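You operate a simulated robot arm through the tools that you are given. There is no shell and no other tool. Be economical: measure what you need, move in short steps, check, and stop when the job is done.

Carry out the task below with a simulated two-armed robot. There is one attempt and no reset: what you move stays moved.

## Task
The green gauge reads wrong. Swap it for the black one with the air shut and bled.
Fine: green gauge in the old gauge holder; bleed shut, inlet open after.

Only the result counts: the job must be done as asked and must still hold three seconds after the hand-in. Knocking over, shifting, dropping, spilling or breaking anything else fails it.

## Robot
Two 7-joint arms with two-finger parallel grippers on one trunk, on a base that drives. Base frame: it is fixed to the floor where the robot stands at the start and does not move with it; the origin is under the middle of the robot, x ahead of it, y to its left, z up. Readings come in cm, rad, newtons and seconds.
The left shoulder is at the start at [4.7, 18.2, 119.2], the right one opposite. With the tool pointing down near the work surface each hand reaches from about 10 to 68 cm from the robot's upright axis, wherever it stands, measured 20 degrees to its own side. Places, roughly: manifold bleed lever [60, -30, 110]; manifold inlet lever [40, 0, 120]; middle gauge socket [90, -70, 130]; old gauge holder [80, -70, 70]; orange gauge [100, -75, 125]; regulator gauge [60, -20, 130]. Payload 3.91 kg a hand.
The TCP of each hand is the grasp point between the finger pads, 3 cm short of the fingertips. In the tool frame z runs along the fingers and y along their closing line. The gripper opens to 11 cm. The fingers are 2 cm wide and 1 cm thick; the gripper's body (4.8 by 11.2 cm) begins 5.5 cm behind the TCP.
Orientation is that of the tool frame in the base frame, as a unit quaternion [x, y, z, w]. With the fingers straight down and closing along the base's y, the tool's x points along the base's -x, its y along +y and its z along -z.

## Interface
- The arms move only by the tool jog_arm. It takes "left_increments", "right_increments" or both (then of equal length, played together; a hand with none holds still); each is a list of rows, each an object (a shift or turn left out is 0, a gripper value left out holds the last) with "linear": the shift along the base's x, y, z in mm, a list of three; "angular": the turn, a rotation vector about the base's x, y, z in rad, a list of three; "fingers": the opening in per cent of the stroke, from 0 (shut) to 100 (fully open). In form: [{"linear": [x, y, z], "angular": [wx, wy, wz], "fingers": fingers}, ...]. A call has 1 to 12 rows; each row is the pose to reach, as a shift and turn from the pose commanded when the call began. A row lasts 0.2 s, in which the tool goes at most 5 cm and 0.15 rad; a call with a longer step from one row to the next is refused whole, and so is a gripper value outside its range. A pose out of reach is approached as far as the arm can. The call stops where the force on the tool passes 90 N (or 10 N more than at its start, if that is more) or the arm is blocked; 0.2 s more then pass. Each finger travels about 7.2 cm/s and halts on what it meets, pressing with about 32 N; the grip force reading is that of the motor and also rises with nothing between the fingers. The clock runs only during rows and for 0.2 s after the last one: add rows that repeat a pose to give the fingers time. It gives the time, the measured TCP pose, the force on the tool (base axes), the opening and the grip force at its end, in the units of the frame above (readings bear some noise), with the torque about the TCP (base axes, N m) and any sound that the robot's microphone picked up.
- Cameras (640 x 400 px; columns grow to the right, rows downward): "scene" is now at [17.05, -3.01, 142.5]; the picture's right is [-0.33, -0.95, 0.00], its down [-0.18, 0.06, -0.98] and it looks along [0.93, -0.32, -0.20] (base axes); focal length 214 px, centre (320, 200). "left" rides on the left gripper at [7.2, -1.7, -10.3] in its tool frame; the picture's right is [0.23, 0.97, 0.00], its down [-0.76, 0.18, -0.62] and it looks along [-0.61, 0.14, 0.78] (tool axes); focal length 222 px, centre (320, 200). "right" rides on the right gripper at [7.2, 1.7, -10.3] in its tool frame; the picture's right is [-0.23, 0.97, 0.00], its down [-0.76, -0.18, -0.62] and it looks along [-0.61, -0.14, 0.78] (tool axes); focal length 222 px, centre (320, 200). There is no depth. A picture from a camera that has moved, and an enlarged one, comes with that camera's place and axes in the base frame and with its lens.
- snapshot(camera): a new picture of that camera. No time passes.
- move_column(by): slides the trunk up (or, below 0, down) by that many cm; the arms and the scene camera ride with it, the base frame stays. It gives what a move gives, with no picture.
- roll_base(legs): drives the robot by 1 to 6 legs, each [ahead, left, turn to the left] in cm, cm and rad, along the robot's own axes; the way and the turn of a leg run together, so that a leg with both is an arc; at most 150 cm and 3.142 rad a leg. The arms and the cameras ride along, it lands a little off, and it stops where it bumps. It gives what a move gives.
- turn_head(pan, tilt): turns the head with the scene camera to pan (to the left, within 1.396 rad either way) and tilt (down, from -0.506 to 1.204), counted from straight ahead of the robot. It gives what a move gives.
- inspect(camera, box): a new picture of the part [left, top, right, bottom] of that camera's present view, enlarged. No time passes.
- finish_job(): hands the job in; it is judged then, once.

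Go step by step. Nothing tells you exact positions but the pictures and the camera data: compare them with the known pose of the tool, close in by small moves and look again before you grip or let go. The budget is 120 turns and 108 pictures, counting those below and the enlarged ones. Unless the task says otherwise, let go and move clear before handing in, and close with one line.

The tools are called after "Call:" as a command line: name --argument value ..., lists and objects as JSON in quotes. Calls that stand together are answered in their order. jog_arm: Moves the arms, as the interface text tells. Its arguments: {"type":"object","properties":{"left_increments":{"type":"array"},"right_increments":{"type":"array"}},"required":[]} The other tools are called the same way: move_column (by) slides the trunk up or down; roll_base (legs) drives the base; turn_head (pan, tilt) turns the head that bears the scene camera; snapshot (camera) takes a picture; inspect (camera, box) takes an enlarged picture of a part of a camera's view; finish_job () hands the job in.

At the start:

```text
time: 0.0
left_tool_pos: [30.17, 0.77, 140.48]
left_tcp_rot: [-0.001, 1.0, 0.001, -0.003]
left_contact_force: [-0.1, 0.2, -0.5]
left_ft_torque: [0.0, -0.02, 0.04]
left_opening: 11.01
left_grasp_force: 0.0
right_tool_pos: [23.52, -28.09, 135.92]
right_tcp_rot: [0.0, 1.0, 0.0, 0.0]
right_contact_force: [-0.1, 0.1, -0.8]
right_ft_torque: [-0.02, 0.0, -0.01]
right_opening: 11.02
right_grasp_force: 0.0
trunk travel left (down, up): [-45.0, 6.4]
robot x, y, heading: [0.06, 0.12, -0.001]
head pan, tilt: [-0.696, 0.384]
```

scene: 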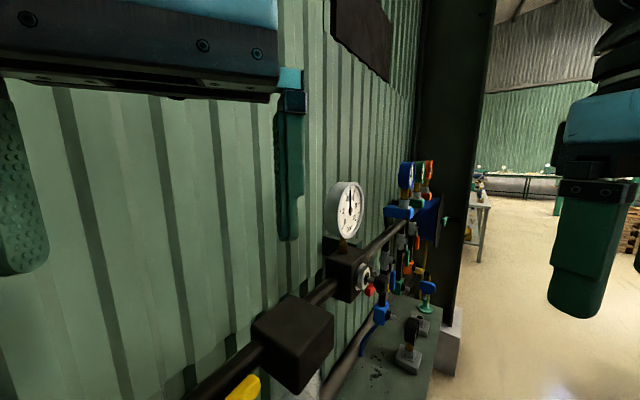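
right: 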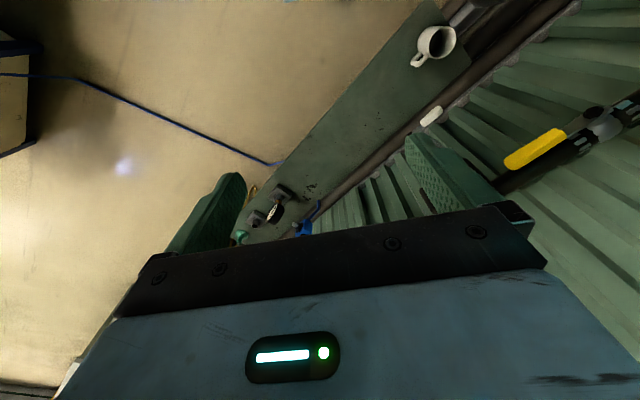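
left: 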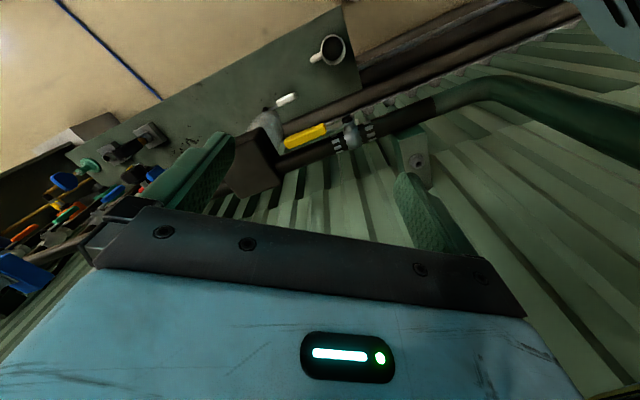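

I see a wall with a pipe: yellow inlet lever, filter box, regulator gauge, then a manifold with three gauges (blue, green, orange) and a bench with holders. I'll look closer at the manifold area.

Call:
inspect --camera "scene" --box '[320, 140, 480, 240]'

Call:
inspect --camera "scene" --box '[320, 230, 480, 400]'

Call:
turn_head --pan -0.5 --tilt 0.9

```text
4.00 times, centred on (400, 190) of scene
camera zoom: at [17.05, -3.01, 142.5], right [-0.33, -0.95, 0.0], down [-0.18, 0.06, -0.98], along [0.93, -0.32, -0.2], focal length 858 px, centre (0, 240)
```

zoom: 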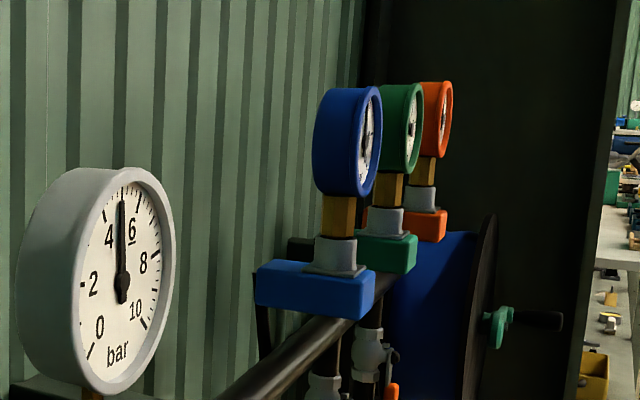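

```text
2.35 times, centred on (400, 315) of scene
camera zoom: at [17.05, -3.01, 142.5], right [-0.33, -0.95, 0.0], down [-0.18, 0.06, -0.98], along [0.93, -0.32, -0.2], focal length 505 px, centre (132, -71)
```

zoom: 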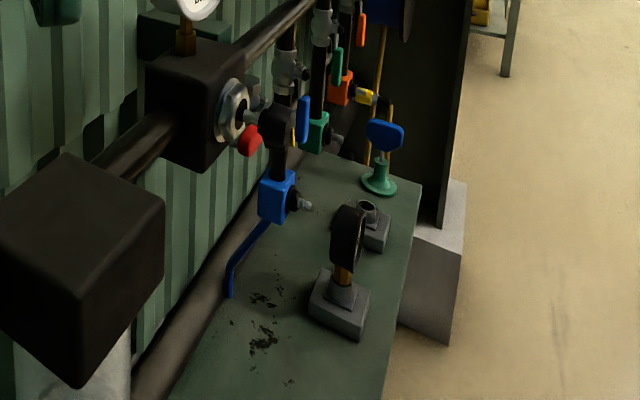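

```text
time: 0.9
left_tool_pos: [30.23, 0.69, 140.26]
left_tcp_rot: [-0.002, 1.0, 0.001, -0.005]
left_contact_force: [0.0, -0.2, 0.4]
left_ft_torque: [-0.03, 0.0, -0.02]
left_opening: 11.0
left_grasp_force: 0.1
right_tool_pos: [23.4, -28.02, 135.88]
right_tcp_rot: [0.0, 1.0, 0.0, 0.001]
right_contact_force: [0.0, -1.0, -0.7]
right_ft_torque: [0.02, -0.02, 0.01]
right_opening: 11.0
right_grasp_force: 0.2
trunk travel left (down, up): [-45.0, 6.4]
robot x, y, heading: [0.03, 0.2, -0.002]
head pan, tilt: [-0.499, 0.901]
```

I'll view the inlet lever and bench with the head lowered.

Call:
snapshot --camera "scene"

Call:
inspect --camera "left" --box '[0, 80, 320, 280]'

Call:
inspect --camera "right" --box '[400, 20, 640, 220]'

```text
102 pictures are left
camera scene: at [17.04, -3.03, 142.4], right [-0.33, -0.94, 0.0], down [-0.19, 0.07, -0.98], along [0.92, -0.32, -0.21], focal length 214 px, centre (320, 200)
```

scene: 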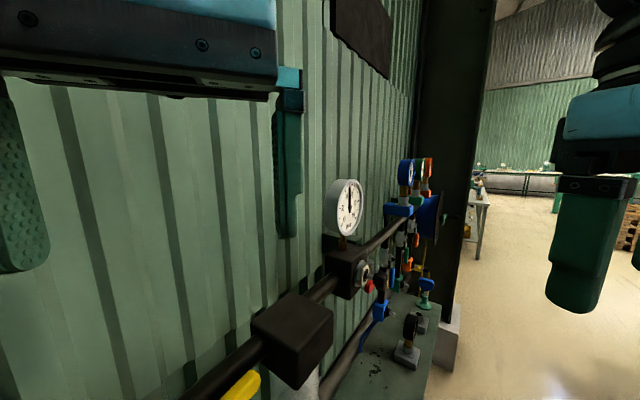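

```text
2.00 times, centred on (160, 180) of left
camera zoom: at [23.05, -1.03, 150.66], right [-0.23, 0.97, 0.01], down [0.77, 0.18, 0.62], along [0.6, 0.15, -0.79], focal length 444 px, centre (640, 240)
```

zoom: 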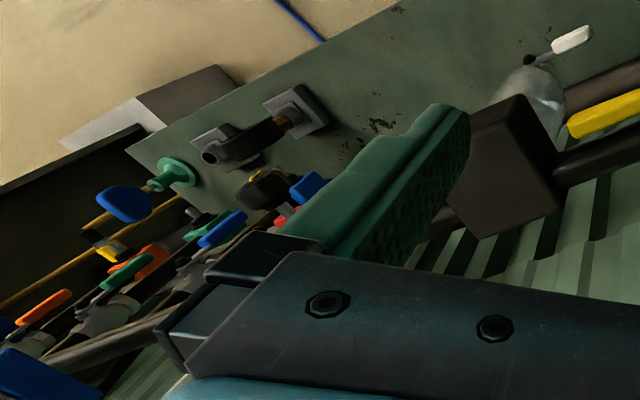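

```text
2.00 times, centred on (520, 120) of right
camera zoom: at [16.06, -26.45, 146.13], right [0.23, 0.97, 0.0], down [0.76, -0.18, 0.62], along [0.61, -0.14, -0.78], focal length 444 px, centre (-80, 360)
```

zoom: 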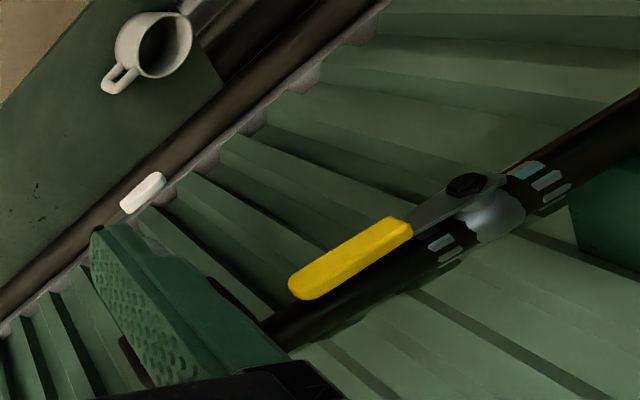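

The head reports turned but the picture barely changed; I'll try another turn and compare.

Call:
turn_head --pan -0.7 --tilt 0.6

Call:
snapshot --camera "scene"

```text
time: 1.7
left_tool_pos: [30.29, 0.83, 140.34]
left_tcp_rot: [-0.002, 1.0, 0.001, -0.005]
left_contact_force: [0.8, -0.5, 0.7]
left_ft_torque: [0.0, 0.02, 0.02]
left_opening: 11.01
left_grasp_force: 0.0
right_tool_pos: [23.46, -28.0, 135.86]
right_tcp_rot: [0.001, 1.0, 0.0, -0.001]
right_contact_force: [0.4, -1.6, 0.7]
right_ft_torque: [0.01, 0.0, -0.02]
right_opening: 10.99
right_grasp_force: 0.1
trunk travel left (down, up): [-45.0, 6.4]
robot x, y, heading: [0.12, 0.12, 0.002]
head pan, tilt: [-0.7, 0.6]
```

```text
99 pictures are left
camera scene: at [17.05, -3.05, 142.4], right [-0.33, -0.94, 0.0], down [-0.19, 0.07, -0.98], along [0.92, -0.32, -0.21], focal length 214 px, centre (320, 200)
```

scene: 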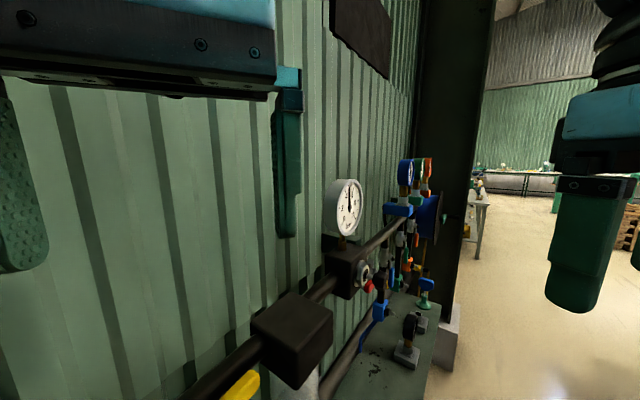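

The scene camera stays fixed to the body whatever the head does, so I'll use the base to aim. The pipe/wall runs along about [0.59,-0.81]; I'll back off the wall and turn to face it, between inlet lever and bleed lever.

Call:
roll_base --legs '[[6, -39, 0], [0, 0, 0.63]]'

Call:
snapshot --camera "scene"

Call:
snapshot --camera "left"

Call:
snapshot --camera "right"

```text
time: 7.5
left_tool_pos: [29.97, -20.68, 140.25]
left_tcp_rot: [-0.319, 0.948, 0.0, -0.006]
left_contact_force: [0.0, 0.1, 0.1]
left_ft_torque: [0.01, 0.02, -0.01]
left_opening: 10.99
left_grasp_force: 0.1
right_tool_pos: [41.82, -47.89, 135.91]
right_tcp_rot: [-0.317, 0.948, 0.0, 0.0]
right_contact_force: [0.0, 0.4, 0.9]
right_ft_torque: [-0.01, 0.02, -0.03]
right_opening: 11.0
right_grasp_force: 0.1
trunk travel left (down, up): [-45.0, 6.4]
robot x, y, heading: [6.14, -39.34, 0.644]
head pan, tilt: [-0.7, 0.6]
```

```text
98 pictures are left
camera scene: at [21.69, -31.61, 142.45], right [0.29, -0.96, 0.0], down [-0.19, -0.06, -0.98], along [0.94, 0.29, -0.2], focal length 214 px, centre (320, 200)
```

scene: 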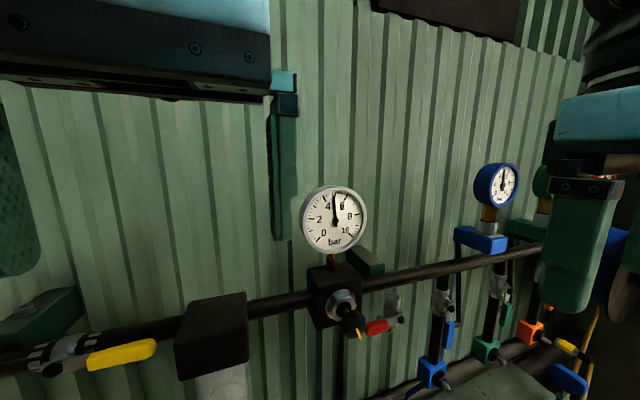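

```text
97 pictures are left
camera left: at [25.28, -26.35, 150.63], right [-0.77, 0.64, 0.01], down [0.51, 0.6, 0.61], along [0.39, 0.48, -0.79], focal length 222 px, centre (320, 200)
```

left: 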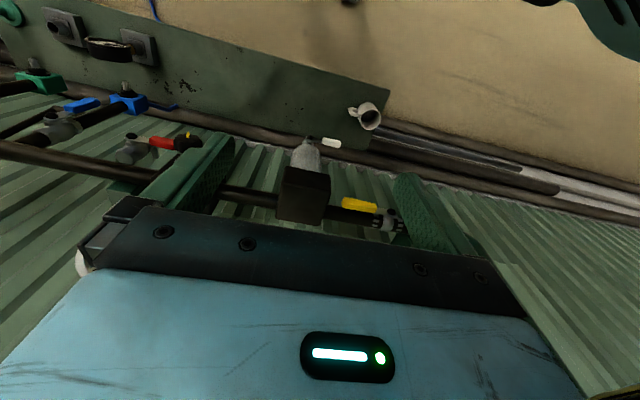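

```text
96 pictures are left
camera right: at [34.9, -50.86, 146.13], right [-0.4, 0.91, 0.0], down [0.72, 0.32, 0.62], along [0.57, 0.25, -0.78], focal length 222 px, centre (320, 200)
```

right: 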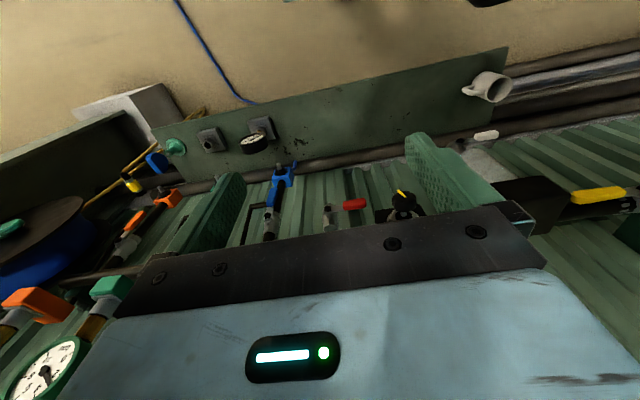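

Good overview: yellow inlet lever along the pipe (open), red bleed lever crosswise (shut), gauge about 5 bar. Zooming on details.

Call:
inspect --camera "scene" --box '[300, 260, 428, 340]'

Call:
inspect --camera "scene" --box '[0, 290, 176, 400]'

Call:
inspect --camera "scene" --box '[416, 150, 600, 400]'

Call:
inspect --camera "right" --box '[130, 100, 450, 260]'

```text
5.00 times, centred on (364, 300) of scene
camera zoom: at [21.69, -31.61, 142.45], right [0.29, -0.96, 0.0], down [-0.19, -0.06, -0.98], along [0.94, 0.29, -0.2], focal length 1072 px, centre (100, -300)
```

zoom: 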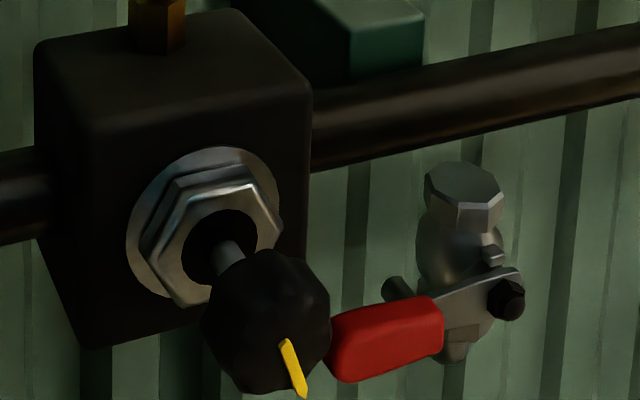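

```text
3.64 times, centred on (88, 345) of scene
camera zoom: at [21.69, -31.61, 142.45], right [0.29, -0.96, 0.0], down [-0.19, -0.06, -0.98], along [0.94, 0.29, -0.2], focal length 780 px, centre (1164, -327)
```

zoom: 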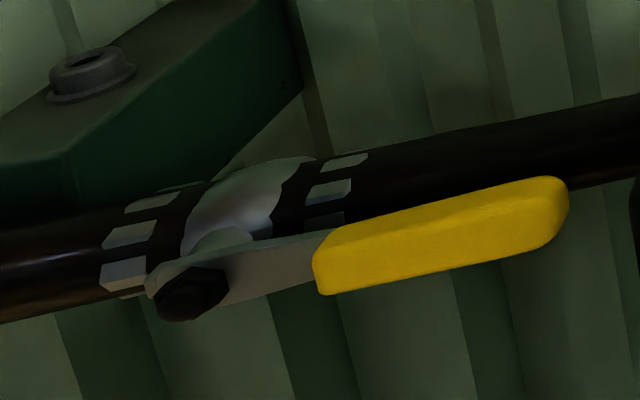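

```text
1.60 times, centred on (508, 275) of scene
camera zoom: at [21.69, -31.61, 142.45], right [0.29, -0.96, 0.0], down [-0.19, -0.06, -0.98], along [0.94, 0.29, -0.2], focal length 343 px, centre (19, 80)
```

zoom: 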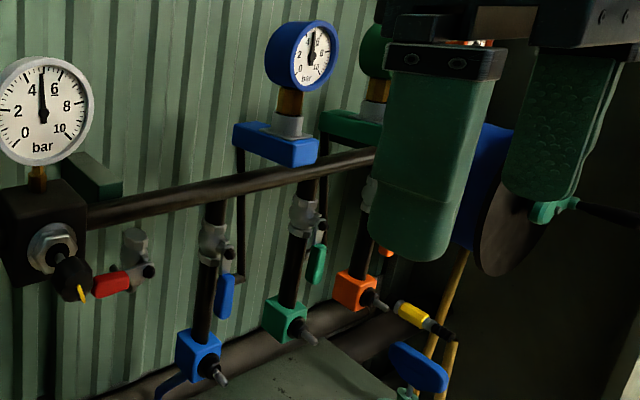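

```text
2.00 times, centred on (290, 180) of right
camera zoom: at [34.9, -50.86, 146.13], right [-0.4, 0.91, 0.0], down [0.72, 0.32, 0.62], along [0.57, 0.25, -0.78], focal length 444 px, centre (380, 240)
```

zoom: 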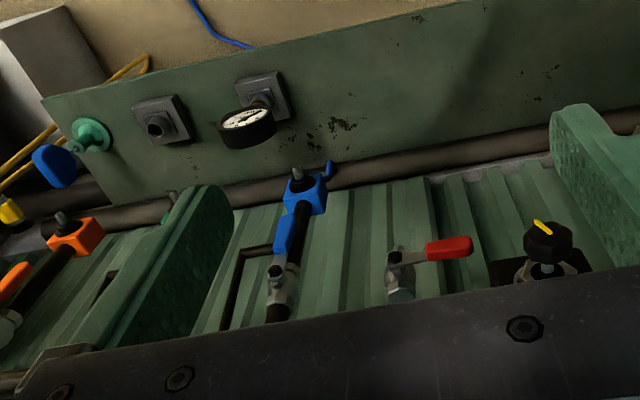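

The bleed cock is the red lever (stem toward me, pointing left, crosswise = shut); both levers should swing in the vertical plane. I'll bring the left hand, fingers shut and pointing at the wall, to a spot in front of and above the yellow handle.

Call:
jog_arm --left_increments '[{"linear": [0, 14, -17], "angular": [0.0856, -0.1142, 0], "fingers": 0}, {"linear": [1, 28, -34], "angular": [0.171, -0.228, 0]}, {"linear": [2, 43, -52], "angular": [0.257, -0.343, 0]}, {"linear": [3, 57, -69], "angular": [0.343, -0.457, 0]}, {"linear": [3, 71, -86], "angular": [0.428, -0.571, 0]}, {"linear": [4, 85, -103], "angular": [0.514, -0.685, 0]}, {"linear": [4, 100, -121], "angular": [0.599, -0.799, 0]}, {"linear": [5, 114, -138], "angular": [0.685, -0.914, 0]}, {"linear": [6, 128, -155], "angular": [0.771, -1.028, 0]}, {"linear": [6, 142, -172], "angular": [0.856, -1.142, 0]}, {"linear": [7, 157, -190], "angular": [0.942, -1.256, 0]}, {"linear": [7, 157, -190], "angular": [0.942, -1.256, 0]}]'

Call:
snapshot --camera "scene"

Call:
snapshot --camera "left"

```text
time: 10.1
left_tool_pos: [35.51, -5.31, 121.81]
left_tcp_rot: [-0.227, 0.673, 0.222, 0.668]
left_contact_force: [0.0, -0.7, 0.2]
left_ft_torque: [0.02, -0.01, 0.02]
left_opening: 0.0
left_grasp_force: 31.5
left hand out of reach, approached as far as the arm can: row 9, 10, 11, 12
right_tool_pos: [41.72, -47.83, 135.94]
right_tcp_rot: [-0.318, 0.948, 0.0, 0.001]
right_contact_force: [0.1, -0.1, 0.1]
right_ft_torque: [0.03, -0.04, -0.01]
right_opening: 11.0
right_grasp_force: 0.1
trunk travel left (down, up): [-45.0, 6.4]
robot x, y, heading: [6.32, -39.26, 0.644]
head pan, tilt: [-0.7, 0.6]
```

```text
91 pictures are left
camera scene: at [21.58, -34.89, 138.8], right [-0.06, -1.0, 0.0], down [-0.56, 0.03, -0.83], along [0.82, -0.05, -0.56], focal length 214 px, centre (320, 200)
```

scene: 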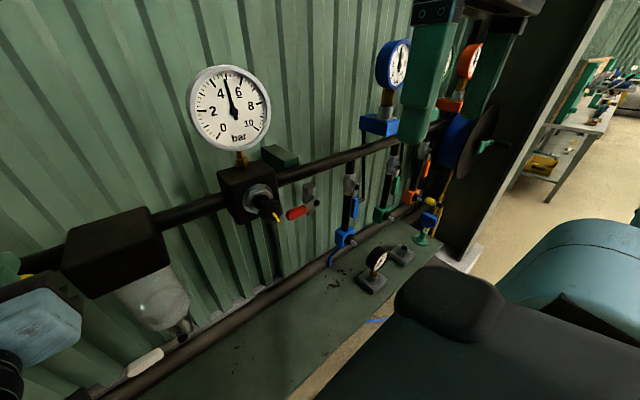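

```text
90 pictures are left
camera left: at [28.25, -13.08, 114.53], right [-0.59, 0.78, -0.23], down [-0.6, -0.23, 0.77], along [0.54, 0.59, 0.6], focal length 222 px, centre (320, 200)
```

left: 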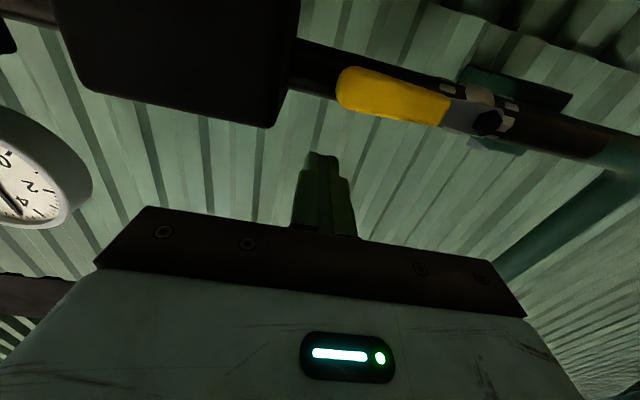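

The head did turn (it just lags), and the hand is level with the wall direction. Handle appears at about z 117.3, tip just right-below; now I move over the handle (test how increments are referenced).

Call:
jog_arm --left_increments '[{"linear": [7, 37, 0]}, {"linear": [7, 37, 0]}]'

Call:
snapshot --camera "left"

```text
time: 10.7
left_tool_pos: [36.3, -1.57, 121.8]
left_tcp_rot: [-0.228, 0.673, 0.223, 0.667]
left_contact_force: [0.6, -0.4, 0.3]
left_ft_torque: [-0.03, 0.0, 0.04]
left_opening: 0.0
left_grasp_force: 32.4
right_tool_pos: [41.77, -47.8, 135.96]
right_tcp_rot: [-0.317, 0.948, 0.0, 0.0]
right_contact_force: [-0.6, -0.1, -0.3]
right_ft_torque: [0.04, 0.01, -0.02]
right_opening: 10.99
right_grasp_force: 0.1
trunk travel left (down, up): [-45.0, 6.4]
robot x, y, heading: [6.19, -39.39, 0.642]
head pan, tilt: [-0.7, 0.6]
```

```text
89 pictures are left
camera left: at [29.05, -9.22, 114.54], right [-0.59, 0.77, -0.23], down [-0.6, -0.23, 0.77], along [0.54, 0.59, 0.6], focal length 222 px, centre (320, 200)
```

left: 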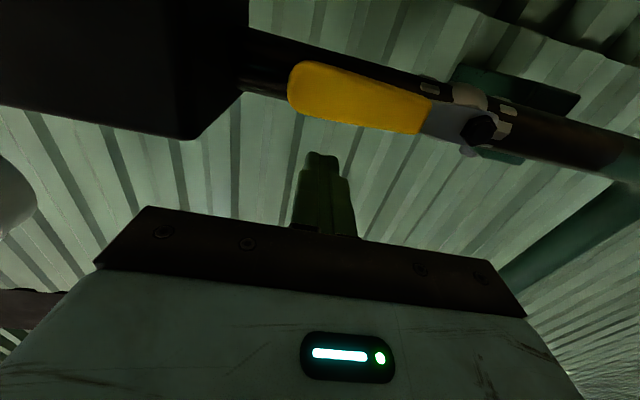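

Fingers are above the handle. I push down along the arc in two stages.

Call:
jog_arm --left_increments '[{"linear": [0, 0, -28]}, {"linear": [1, -1, -42]}, {"linear": [0, 0, -56]}, {"linear": [-1, 2, -70]}, {"linear": [-5, 7, -83]}]'

Call:
snapshot --camera "left"

```text
time: 11.9
left_tool_pos: [35.72, -0.86, 113.52]
left_tcp_rot: [-0.228, 0.674, 0.222, 0.667]
left_contact_force: [2.0, -0.2, 1.1]
left_ft_torque: [-0.01, -0.01, -0.04]
left_opening: 0.0
left_grasp_force: 32.0
right_tool_pos: [41.78, -47.71, 135.86]
right_tcp_rot: [-0.317, 0.948, 0.0, 0.001]
right_contact_force: [-0.7, -0.2, 0.2]
right_ft_torque: [0.03, 0.01, -0.01]
right_opening: 10.99
right_grasp_force: 0.0
trunk travel left (down, up): [-45.0, 6.4]
robot x, y, heading: [6.47, -39.21, 0.641]
head pan, tilt: [-0.7, 0.6]
```

```text
88 pictures are left
camera left: at [28.45, -8.56, 106.25], right [-0.59, 0.77, -0.23], down [-0.6, -0.22, 0.77], along [0.54, 0.59, 0.6], focal length 222 px, centre (320, 200)
```

left: 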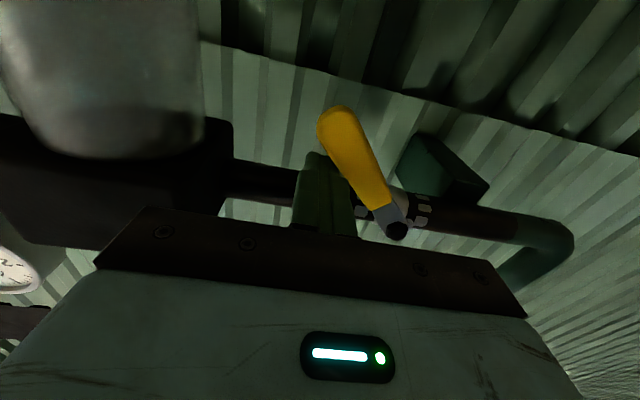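

The lever is following. Continuing the arc to vertical.

Call:
jog_arm --left_increments '[{"linear": [-4, 6, -12]}, {"linear": [-10, 14, -23]}, {"linear": [-17, 23, -31]}, {"linear": [-24, 33, -38]}, {"linear": [-32, 45, -42]}, {"linear": [-36, 50, -42]}]'

Call:
snapshot --camera "left"

```text
time: 13.3
left_tool_pos: [34.15, -0.88, 111.28]
left_tcp_rot: [-0.229, 0.674, 0.222, 0.666]
left_contact_force: [0.6, 0.0, 0.2]
left_ft_torque: [-0.01, 0.0, -0.01]
left_opening: 0.0
left_grasp_force: 32.3
left hand out of reach, approached as far as the arm can: row 2, 3, 4, 5, 6
right_tool_pos: [41.84, -47.75, 135.89]
right_tcp_rot: [-0.317, 0.948, 0.001, 0.0]
right_contact_force: [-0.6, 0.0, -0.5]
right_ft_torque: [0.05, -0.02, 0.02]
right_opening: 11.0
right_grasp_force: 0.1
trunk travel left (down, up): [-45.0, 6.4]
robot x, y, heading: [5.93, -39.5, 0.642]
head pan, tilt: [-0.7, 0.6]
```

```text
87 pictures are left
camera left: at [26.93, -8.65, 104.28], right [-0.59, 0.77, -0.23], down [-0.6, -0.23, 0.77], along [0.54, 0.59, 0.6], focal length 222 px, centre (320, 200)
```

left: 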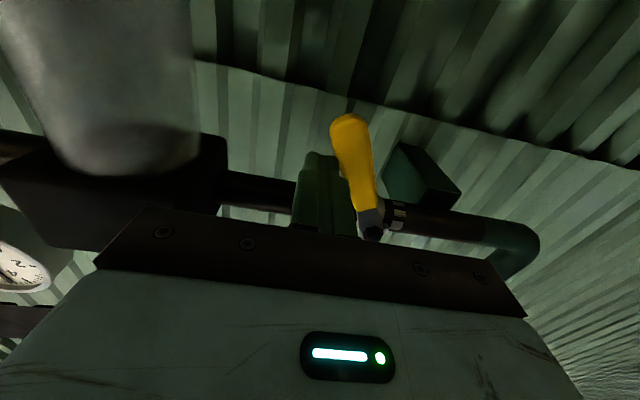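

The arm runs out of fold room close in; I'll back the base 12 cm and then finish the push.

Call:
roll_base --legs '[[-12, 0, 0]]'

Call:
turn_head --pan 0.1 --tilt 0.6

```text
time: 14.5
left_tool_pos: [24.84, -8.09, 111.44]
left_tcp_rot: [-0.228, 0.675, 0.221, 0.666]
left_contact_force: [0.5, -0.3, -0.7]
left_ft_torque: [-0.01, 0.0, 0.01]
left_opening: 0.01
left_grasp_force: 32.3
right_tool_pos: [32.34, -54.89, 135.8]
right_tcp_rot: [-0.316, 0.949, 0.0, 0.0]
right_contact_force: [-0.2, 0.2, 0.3]
right_ft_torque: [-0.03, 0.01, -0.02]
right_opening: 11.0
right_grasp_force: 0.2
trunk travel left (down, up): [-45.0, 6.4]
robot x, y, heading: [-3.07, -46.5, 0.643]
head pan, tilt: [-0.7, 0.6]
```

```text
time: 15.7
left_tool_pos: [24.82, -8.17, 111.48]
left_tcp_rot: [-0.229, 0.674, 0.222, 0.666]
left_contact_force: [-0.4, -1.2, -0.1]
left_ft_torque: [0.02, -0.02, -0.03]
left_opening: 0.0
left_grasp_force: 32.4
right_tool_pos: [32.28, -55.02, 135.78]
right_tcp_rot: [-0.315, 0.949, 0.0, -0.001]
right_contact_force: [-0.6, 0.2, 0.0]
right_ft_torque: [-0.01, 0.0, 0.01]
right_opening: 11.02
right_grasp_force: 0.0
trunk travel left (down, up): [-45.0, 6.4]
robot x, y, heading: [-3.6, -46.45, 0.642]
head pan, tilt: [0.099, 0.6]
```

Call:
snapshot --camera "scene"

Call:
snapshot --camera "left"

```text
86 pictures are left
camera scene: at [9.8, -35.51, 138.79], right [0.68, -0.74, 0.0], down [-0.42, -0.38, -0.83], along [0.61, 0.56, -0.56], focal length 214 px, centre (320, 200)
```

scene: 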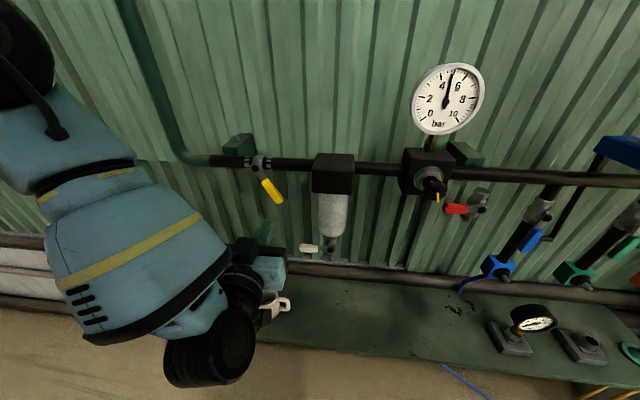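

```text
85 pictures are left
camera left: at [17.49, -15.81, 104.28], right [-0.59, 0.77, -0.23], down [-0.6, -0.23, 0.77], along [0.54, 0.59, 0.6], focal length 222 px, centre (320, 200)
```

left: 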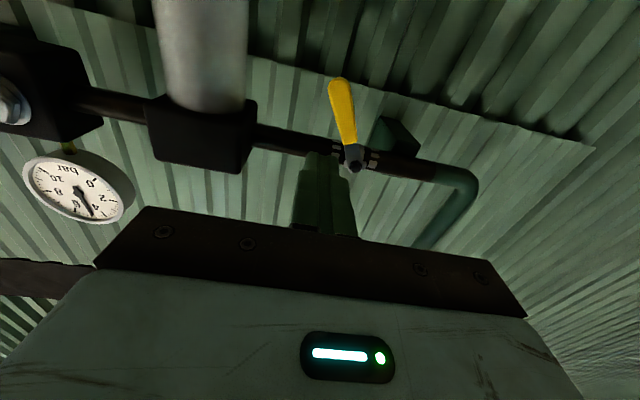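

The whole line is in view now; the yellow lever is around 60° down. Extending again beside it and finishing the swing.

Call:
jog_arm --left_increments '[{"linear": [36, 25, 1]}, {"linear": [72, 50, 2]}, {"linear": [107, 74, 3]}, {"linear": [99, 85, -5]}, {"linear": [92, 95, -11]}, {"linear": [85, 105, -18]}, {"linear": [77, 117, -21]}, {"linear": [73, 122, -21]}]'

Call:
snapshot --camera "scene"

Call:
snapshot --camera "left"

```text
time: 17.4
left_tool_pos: [36.46, -2.67, 113.19]
left_tcp_rot: [-0.229, 0.675, 0.223, 0.665]
left_contact_force: [-0.3, -0.4, -0.3]
left_ft_torque: [-0.02, 0.0, 0.01]
left_opening: 0.0
left_grasp_force: 32.0
left hand out of reach, approached as far as the arm can: row 1, 2, 3, 4, 5, 6, 7, 8
right_tool_pos: [32.28, -54.98, 135.91]
right_tcp_rot: [-0.316, 0.949, 0.0, 0.0]
right_contact_force: [0.5, 0.4, 0.5]
right_ft_torque: [-0.03, -0.02, 0.03]
right_opening: 10.99
right_grasp_force: 0.0
trunk travel left (down, up): [-45.0, 6.4]
robot x, y, heading: [-3.51, -46.52, 0.643]
head pan, tilt: [0.099, 0.6]
```

```text
84 pictures are left
camera scene: at [9.81, -35.48, 138.79], right [0.68, -0.74, 0.0], down [-0.42, -0.38, -0.83], along [0.61, 0.56, -0.56], focal length 214 px, centre (320, 200)
```

scene: 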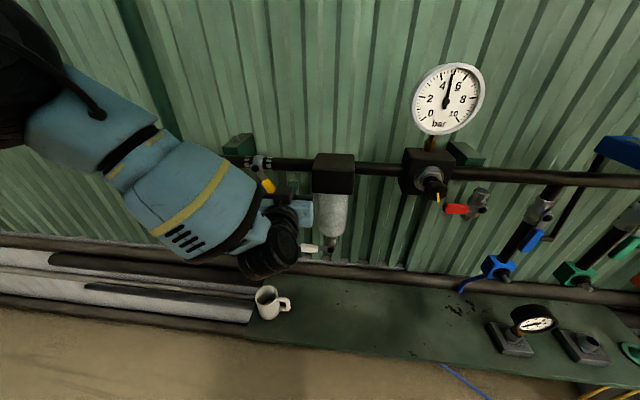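

```text
83 pictures are left
camera left: at [29.24, -10.52, 106.03], right [-0.59, 0.77, -0.23], down [-0.6, -0.23, 0.77], along [0.54, 0.6, 0.59], focal length 222 px, centre (320, 200)
```

left: 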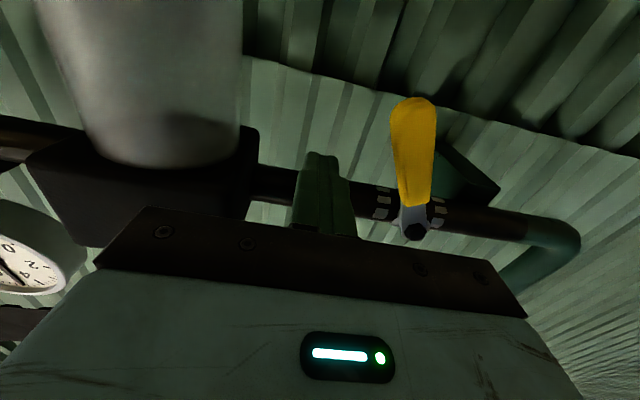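

The lever is still about 60° down; the flat-forward wrist pose is at a joint limit. I'll tilt the tool about 35° downward and retry the approach.

Call:
jog_arm --left_increments '[{"linear": [-10, -7, 0], "angular": [-0.09, 0.12, 0]}, {"linear": [-20, -14, 0], "angular": [-0.18, 0.24, 0]}, {"linear": [-20, -14, 0], "angular": [-0.27, 0.36, 0]}, {"linear": [-20, -14, 0], "angular": [-0.36, 0.48, 0]}, {"linear": [-20, -14, 0], "angular": [-0.36, 0.48, 0]}]'

```text
time: 18.6
left_tool_pos: [34.39, -4.47, 113.2]
left_tcp_rot: [-0.283, 0.841, 0.146, 0.437]
left_contact_force: [-0.2, 0.2, 0.6]
left_ft_torque: [0.01, 0.0, -0.01]
left_opening: 0.01
left_grasp_force: 31.6
right_tool_pos: [32.36, -55.05, 135.89]
right_tcp_rot: [-0.316, 0.949, 0.0, 0.001]
right_contact_force: [0.8, 0.6, -0.4]
right_ft_torque: [-0.01, 0.02, 0.02]
right_opening: 10.97
right_grasp_force: 0.0
trunk travel left (down, up): [-45.0, 6.4]
robot x, y, heading: [-3.14, -46.8, 0.644]
head pan, tilt: [0.099, 0.6]
```

The tilt is reachable. Now alongside the lever and finish the swing.

Call:
jog_arm --left_increments '[{"linear": [9, 33, -4]}, {"linear": [0, 45, -6]}, {"linear": [-9, 58, -9]}, {"linear": [-15, 67, -15]}, {"linear": [-22, 76, -19]}, {"linear": [-27, 83, -19]}]'

Call:
snapshot --camera "scene"

Call:
snapshot --camera "left"

```text
time: 20.1
left_tool_pos: [32.33, 2.77, 111.51]
left_tcp_rot: [-0.276, 0.843, 0.142, 0.439]
left_contact_force: [23.8, -30.4, 0.5]
left_ft_torque: [-0.29, -0.27, -0.83]
left_opening: 0.02
left_grasp_force: 32.4
right_tool_pos: [32.77, -55.58, 135.72]
right_tcp_rot: [-0.315, 0.949, 0.003, -0.001]
right_contact_force: [0.2, 0.2, 0.2]
right_ft_torque: [0.02, 0.01, -0.02]
right_opening: 10.99
right_grasp_force: 0.1
trunk travel left (down, up): [-45.0, 6.4]
robot x, y, heading: [-3.69, -46.46, 0.641]
head pan, tilt: [0.099, 0.6]
```

```text
82 pictures are left
camera scene: at [10.23, -36.04, 138.79], right [0.67, -0.74, 0.0], down [-0.42, -0.38, -0.83], along [0.61, 0.56, -0.56], focal length 214 px, centre (320, 200)
```

scene: 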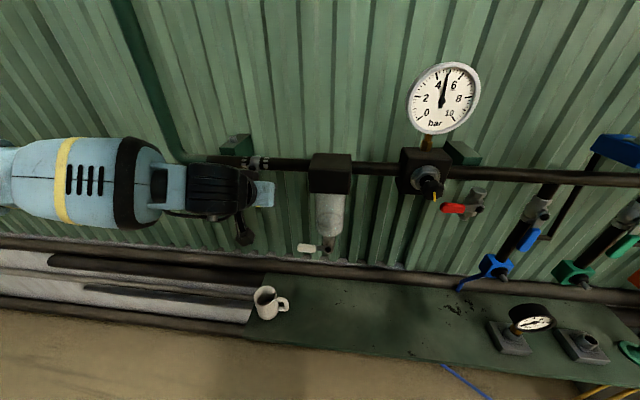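

```text
81 pictures are left
camera left: at [23.02, -6.06, 111.39], right [-0.68, 0.71, -0.19], down [-0.16, 0.1, 0.98], along [0.72, 0.7, 0.05], focal length 222 px, centre (320, 200)
```

left: 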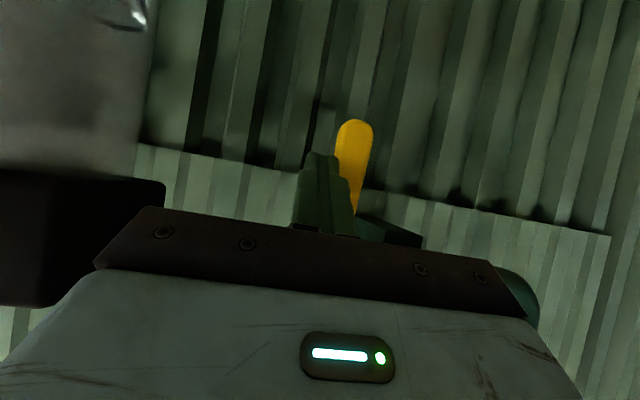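

A 38 N side reaction suggests the stop. Back the hand off and check.

Call:
jog_arm --left_increments '[{"linear": [10, -20, 0]}, {"linear": [-24, -48, 0]}, {"linear": [-64, -77, 0]}, {"linear": [-104, -106, 0]}]'

Call:
inspect --camera "scene" --box '[200, 130, 360, 230]'

Call:
snapshot --camera "left"

```text
time: 21.1
left_tool_pos: [21.98, -6.31, 111.23]
left_tcp_rot: [-0.284, 0.841, 0.147, 0.437]
left_contact_force: [0.2, -0.5, 0.2]
left_ft_torque: [-0.02, 0.0, -0.03]
left_opening: 0.0
left_grasp_force: 32.3
left hand out of reach, approached as far as the arm can: row 4
right_tool_pos: [32.24, -55.01, 135.92]
right_tcp_rot: [-0.316, 0.949, 0.0, 0.001]
right_contact_force: [0.4, -0.2, -0.1]
right_ft_torque: [0.01, 0.03, 0.0]
right_opening: 10.99
right_grasp_force: 0.0
trunk travel left (down, up): [-45.0, 6.4]
robot x, y, heading: [-3.03, -46.42, 0.643]
head pan, tilt: [0.099, 0.6]
```

```text
4.00 times, centred on (280, 180) of scene
camera zoom: at [9.77, -35.51, 138.79], right [0.68, -0.74, 0.0], down [-0.42, -0.38, -0.83], along [0.61, 0.56, -0.56], focal length 858 px, centre (480, 280)
```

zoom: 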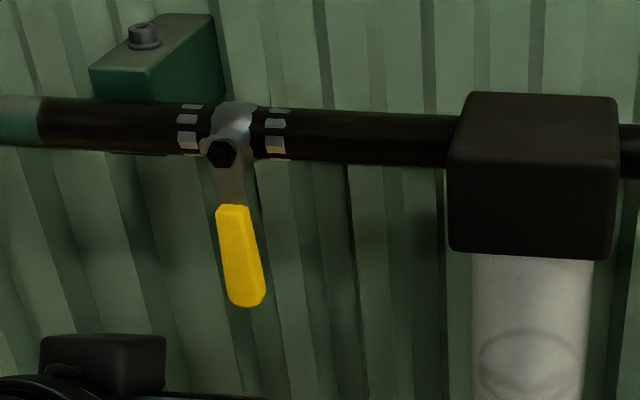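

```text
79 pictures are left
camera left: at [12.96, -15.36, 111.17], right [-0.69, 0.69, -0.19], down [-0.17, 0.1, 0.98], along [0.7, 0.71, 0.05], focal length 222 px, centre (320, 200)
```

left: 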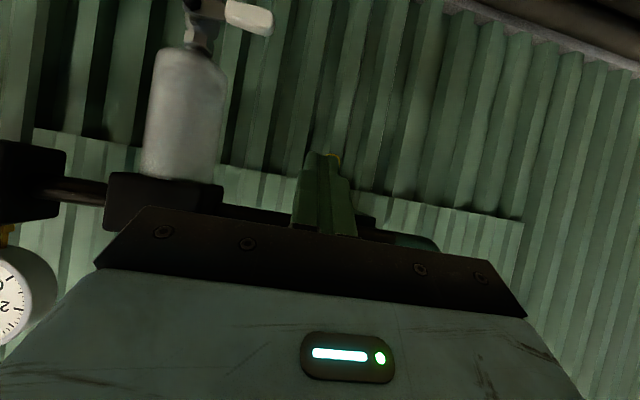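

The yellow lever is vertical (across the pipe): inlet shut. Red bleed lever: pivot near s≈65, tip s≈58, z≈110.5, n≈29.5 (s along the pipe, n toward the wall). I shift the base right for the right arm and tilt the right tool similarly.

Call:
roll_base --legs '[[3, -12, 0]]'

Call:
turn_head --pan -0.2 --tilt 0.6

```text
time: 22.7
left_tool_pos: [31.49, -13.81, 111.2]
left_tcp_rot: [-0.286, 0.84, 0.148, 0.436]
left_contact_force: [0.3, 0.4, -0.3]
left_ft_torque: [-0.01, 0.01, -0.02]
left_opening: 0.0
left_grasp_force: 31.9
right_tool_pos: [41.77, -62.46, 135.76]
right_tcp_rot: [-0.317, 0.948, -0.001, 0.0]
right_contact_force: [-0.3, -0.4, -0.3]
right_ft_torque: [0.02, 0.0, 0.02]
right_opening: 11.01
right_grasp_force: 0.0
trunk travel left (down, up): [-45.0, 6.4]
robot x, y, heading: [6.17, -54.04, 0.65]
head pan, tilt: [0.099, 0.6]
```

```text
time: 23.5
left_tool_pos: [31.44, -13.74, 111.22]
left_tcp_rot: [-0.285, 0.841, 0.146, 0.437]
left_contact_force: [0.4, 0.0, -0.6]
left_ft_torque: [0.01, 0.01, -0.03]
left_opening: 0.03
left_grasp_force: 32.4
right_tool_pos: [41.75, -62.4, 135.82]
right_tcp_rot: [-0.317, 0.948, 0.0, 0.001]
right_contact_force: [-0.7, 0.1, 0.0]
right_ft_torque: [0.0, 0.04, 0.01]
right_opening: 10.99
right_grasp_force: 0.1
trunk travel left (down, up): [-45.0, 6.4]
robot x, y, heading: [6.27, -54.06, 0.647]
head pan, tilt: [-0.201, 0.6]
```

Call:
jog_arm --right_increments '[{"linear": [13, 31, -25], "angular": [0.075, -0.1, 0], "fingers": 0}, {"linear": [25, 61, -50], "angular": [0.15, -0.2, 0]}, {"linear": [38, 92, -75], "angular": [0.225, -0.3, 0]}, {"linear": [50, 122, -100], "angular": [0.3, -0.4, 0]}, {"linear": [63, 153, -125], "angular": [0.375, -0.5, 0]}, {"linear": [76, 184, -150], "angular": [0.45, -0.6, 0]}, {"linear": [88, 214, -175], "angular": [0.525, -0.7, 0]}, {"linear": [101, 245, -200], "angular": [0.6, -0.8, 0]}, {"linear": [101, 245, -200], "angular": [0.6, -0.8, 0]}]'

Call:
snapshot --camera "scene"

Call:
snapshot --camera "right"

```text
time: 25.5
left_tool_pos: [31.27, -13.67, 111.28]
left_tcp_rot: [-0.285, 0.84, 0.147, 0.437]
left_contact_force: [0.4, -0.4, 0.2]
left_ft_torque: [0.03, -0.03, -0.02]
left_opening: 0.0
left_grasp_force: 32.1
right_tool_pos: [51.57, -38.26, 115.98]
right_tcp_rot: [-0.278, 0.832, 0.152, 0.456]
right_contact_force: [0.4, 0.5, -0.1]
right_ft_torque: [-0.02, -0.01, 0.0]
right_opening: 0.0
right_grasp_force: 32.0
trunk travel left (down, up): [-45.0, 6.4]
robot x, y, heading: [6.04, -53.55, 0.649]
head pan, tilt: [-0.201, 0.6]
```

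```text
78 pictures are left
camera scene: at [20.58, -45.27, 138.82], right [0.43, -0.9, 0.0], down [-0.51, -0.24, -0.83], along [0.75, 0.36, -0.56], focal length 214 px, centre (320, 200)
```

scene: 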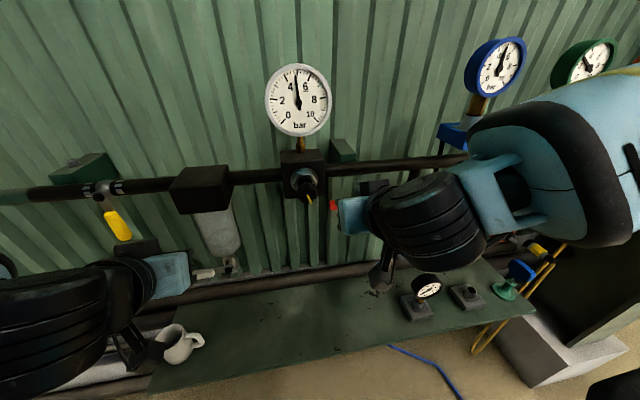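

```text
77 pictures are left
camera right: at [40.5, -44.46, 115.32], right [-0.49, 0.85, 0.19], down [0.01, -0.21, 0.98], along [0.87, 0.48, 0.09], focal length 222 px, centre (320, 200)
```

right: 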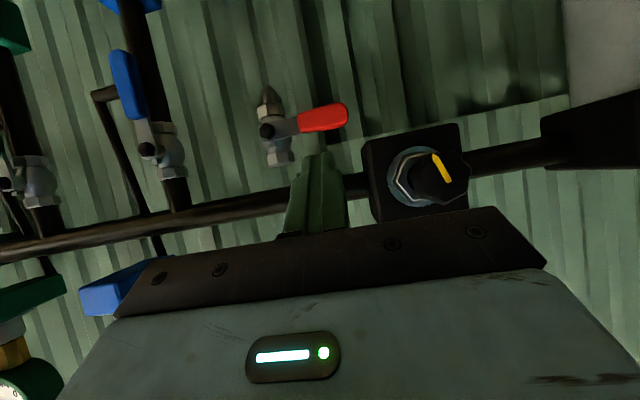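

The red lever is seen horizontal at z≈109.7 with the fingers in front and above. Pushing it down along its arc.

Call:
jog_arm --right_increments '[{"linear": [32, 29, -5]}, {"linear": [65, 57, -15]}, {"linear": [65, 57, -34]}, {"linear": [63, 60, -54]}, {"linear": [65, 57, -74]}, {"linear": [71, 49, -92]}, {"linear": [75, 43, -99]}, {"linear": [80, 36, -105]}, {"linear": [85, 29, -109]}, {"linear": [89, 24, -109]}]'

Call:
snapshot --camera "right"

Call:
snapshot --camera "scene"

```text
time: 27.7
left_tool_pos: [31.36, -13.8, 111.09]
left_tcp_rot: [-0.286, 0.841, 0.147, 0.436]
left_contact_force: [0.4, -0.5, -0.5]
left_ft_torque: [-0.02, 0.01, -0.03]
left_opening: 0.0
left_grasp_force: 31.9
right_tool_pos: [60.55, -35.52, 104.95]
right_tcp_rot: [-0.278, 0.832, 0.151, 0.455]
right_contact_force: [-0.3, 1.7, -0.9]
right_ft_torque: [0.03, 0.01, 0.0]
right_opening: 0.0
right_grasp_force: 32.0
trunk travel left (down, up): [-45.0, 6.4]
robot x, y, heading: [6.12, -54.03, 0.644]
head pan, tilt: [-0.201, 0.6]
```

```text
76 pictures are left
camera right: at [49.43, -41.85, 104.39], right [-0.49, 0.85, 0.19], down [0.02, -0.21, 0.98], along [0.87, 0.48, 0.09], focal length 222 px, centre (320, 200)
```

right: 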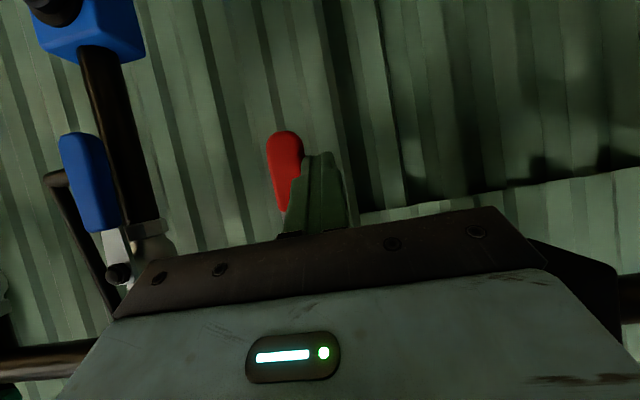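

```text
75 pictures are left
camera scene: at [20.71, -45.17, 138.79], right [0.43, -0.9, 0.0], down [-0.51, -0.24, -0.83], along [0.74, 0.36, -0.56], focal length 214 px, centre (320, 200)
```

scene: 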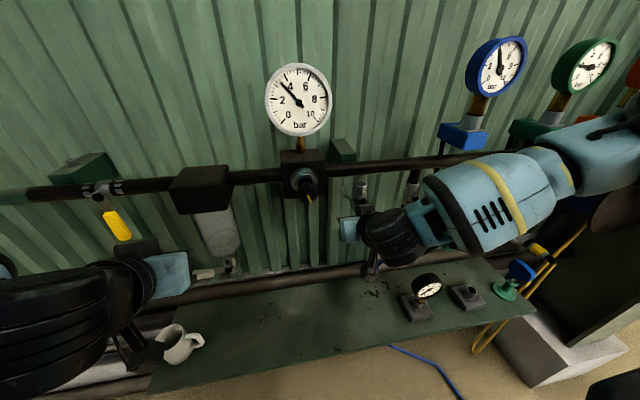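

The pressure is dropping—bleed is open. A small extra push to reach the stop, then retract the hand and look.

Call:
jog_arm --right_increments '[{"linear": [5, -7, 0]}, {"linear": [8, -11, 0]}, {"linear": [11, -15, 0]}, {"linear": [-3, 5, 0]}, {"linear": [-43, -24, 0]}, {"linear": [-83, -53, 0]}, {"linear": [-110, -72, 0]}]'

Call:
snapshot --camera "right"

Call:
snapshot --camera "scene"

```text
time: 29.3
left_tool_pos: [31.39, -13.81, 111.25]
left_tcp_rot: [-0.285, 0.841, 0.147, 0.436]
left_contact_force: [0.4, 0.9, -0.4]
left_ft_torque: [-0.01, 0.0, 0.0]
left_opening: 0.01
left_grasp_force: 32.2
right_tool_pos: [51.35, -40.35, 104.61]
right_tcp_rot: [-0.278, 0.833, 0.15, 0.455]
right_contact_force: [0.6, 0.4, -0.8]
right_ft_torque: [0.0, 0.02, 0.0]
right_opening: 0.0
right_grasp_force: 32.0
right hand out of reach, approached as far as the arm can: row 7
trunk travel left (down, up): [-45.0, 6.4]
robot x, y, heading: [6.14, -53.98, 0.645]
head pan, tilt: [-0.201, 0.6]
```

```text
74 pictures are left
camera right: at [40.19, -46.55, 104.02], right [-0.49, 0.85, 0.19], down [0.01, -0.21, 0.98], along [0.87, 0.48, 0.09], focal length 222 px, centre (320, 200)
```

right: 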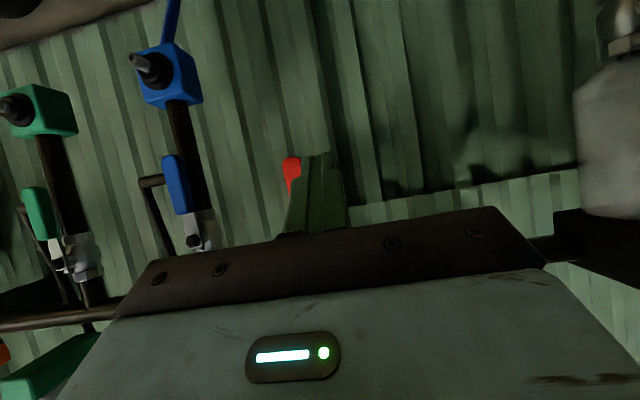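

```text
73 pictures are left
camera scene: at [20.77, -45.12, 138.78], right [0.43, -0.9, 0.0], down [-0.51, -0.24, -0.82], along [0.74, 0.36, -0.57], focal length 214 px, centre (320, 200)
```

scene: 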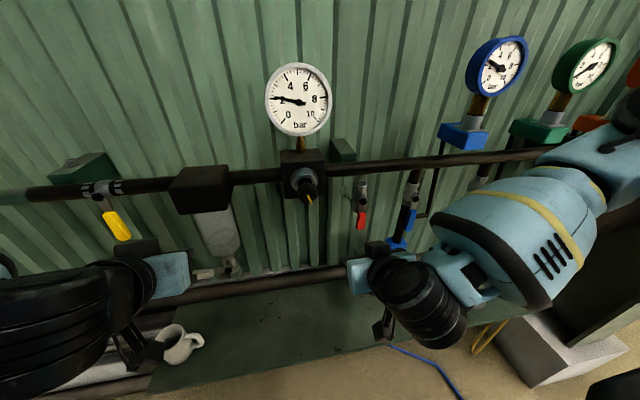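

Bleed lever is vertical, pressure down to about 2 bar and falling. Next I drive right along the wall to face the manifold gauges (green ≈ s 109, n 30, z 136).

Call:
roll_base --legs '[[-7, 0, 0], [0, -38.5, -0.02], [6, 0, 0]]'

Call:
turn_head --pan -0.35 --tilt 0.35

Call:
snapshot --camera "scene"

```text
time: 34.4
left_tool_pos: [54.01, -45.68, 111.12]
left_tcp_rot: [-0.276, 0.844, 0.142, 0.437]
left_contact_force: [0.1, 0.4, 0.4]
left_ft_torque: [-0.01, 0.01, 0.01]
left_opening: 0.02
left_grasp_force: 31.7
right_tool_pos: [73.36, -72.49, 104.62]
right_tcp_rot: [-0.27, 0.835, 0.146, 0.456]
right_contact_force: [-0.6, 1.1, -0.4]
right_ft_torque: [0.01, 0.0, 0.0]
right_opening: 0.02
right_grasp_force: 32.1
trunk travel left (down, up): [-45.0, 6.4]
robot x, y, heading: [28.1, -85.87, 0.626]
head pan, tilt: [-0.201, 0.6]
```

```text
time: 35.2
left_tool_pos: [53.95, -45.65, 111.26]
left_tcp_rot: [-0.277, 0.843, 0.142, 0.438]
left_contact_force: [0.0, -0.3, -1.3]
left_ft_torque: [0.05, 0.0, 0.02]
left_opening: 0.01
left_grasp_force: 32.1
right_tool_pos: [73.22, -72.69, 104.63]
right_tcp_rot: [-0.27, 0.835, 0.147, 0.456]
right_contact_force: [-0.6, 0.1, -0.1]
right_ft_torque: [-0.02, -0.01, -0.01]
right_opening: 0.0
right_grasp_force: 32.1
trunk travel left (down, up): [-45.0, 6.4]
robot x, y, heading: [28.28, -85.63, 0.624]
head pan, tilt: [-0.351, 0.351]
```

```text
72 pictures are left
camera scene: at [43.52, -77.99, 141.06], right [0.27, -0.96, 0.0], down [-0.33, -0.09, -0.94], along [0.9, 0.25, -0.34], focal length 214 px, centre (320, 200)
```

scene: 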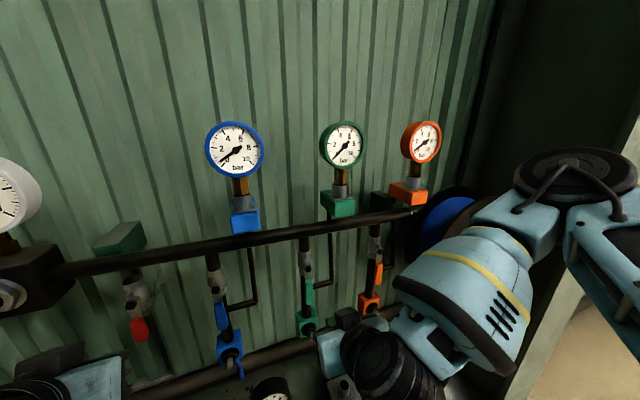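

All gauges look near zero. Zoom to verify and to see fittings.

Call:
inspect --camera "scene" --box '[270, 110, 430, 230]'

Call:
inspect --camera "scene" --box '[0, 110, 280, 300]'

```text
3.33 times, centred on (350, 170) of scene
camera zoom: at [43.52, -77.99, 141.06], right [0.27, -0.96, 0.0], down [-0.33, -0.09, -0.94], along [0.9, 0.25, -0.34], focal length 715 px, centre (220, 300)
```

zoom: 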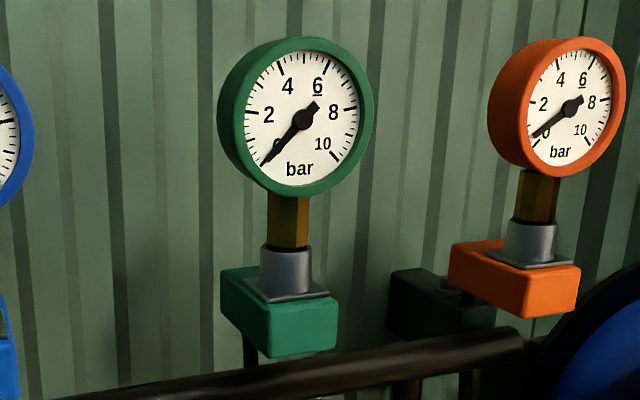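

```text
2.11 times, centred on (140, 205) of scene
camera zoom: at [43.52, -77.99, 141.06], right [0.27, -0.96, 0.0], down [-0.33, -0.09, -0.94], along [0.9, 0.25, -0.34], focal length 452 px, centre (699, 190)
```

zoom: 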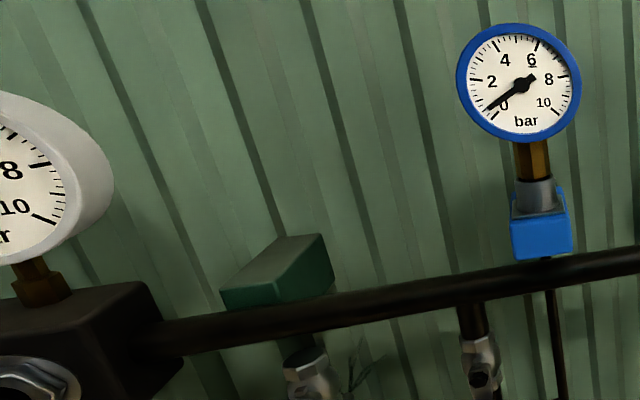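

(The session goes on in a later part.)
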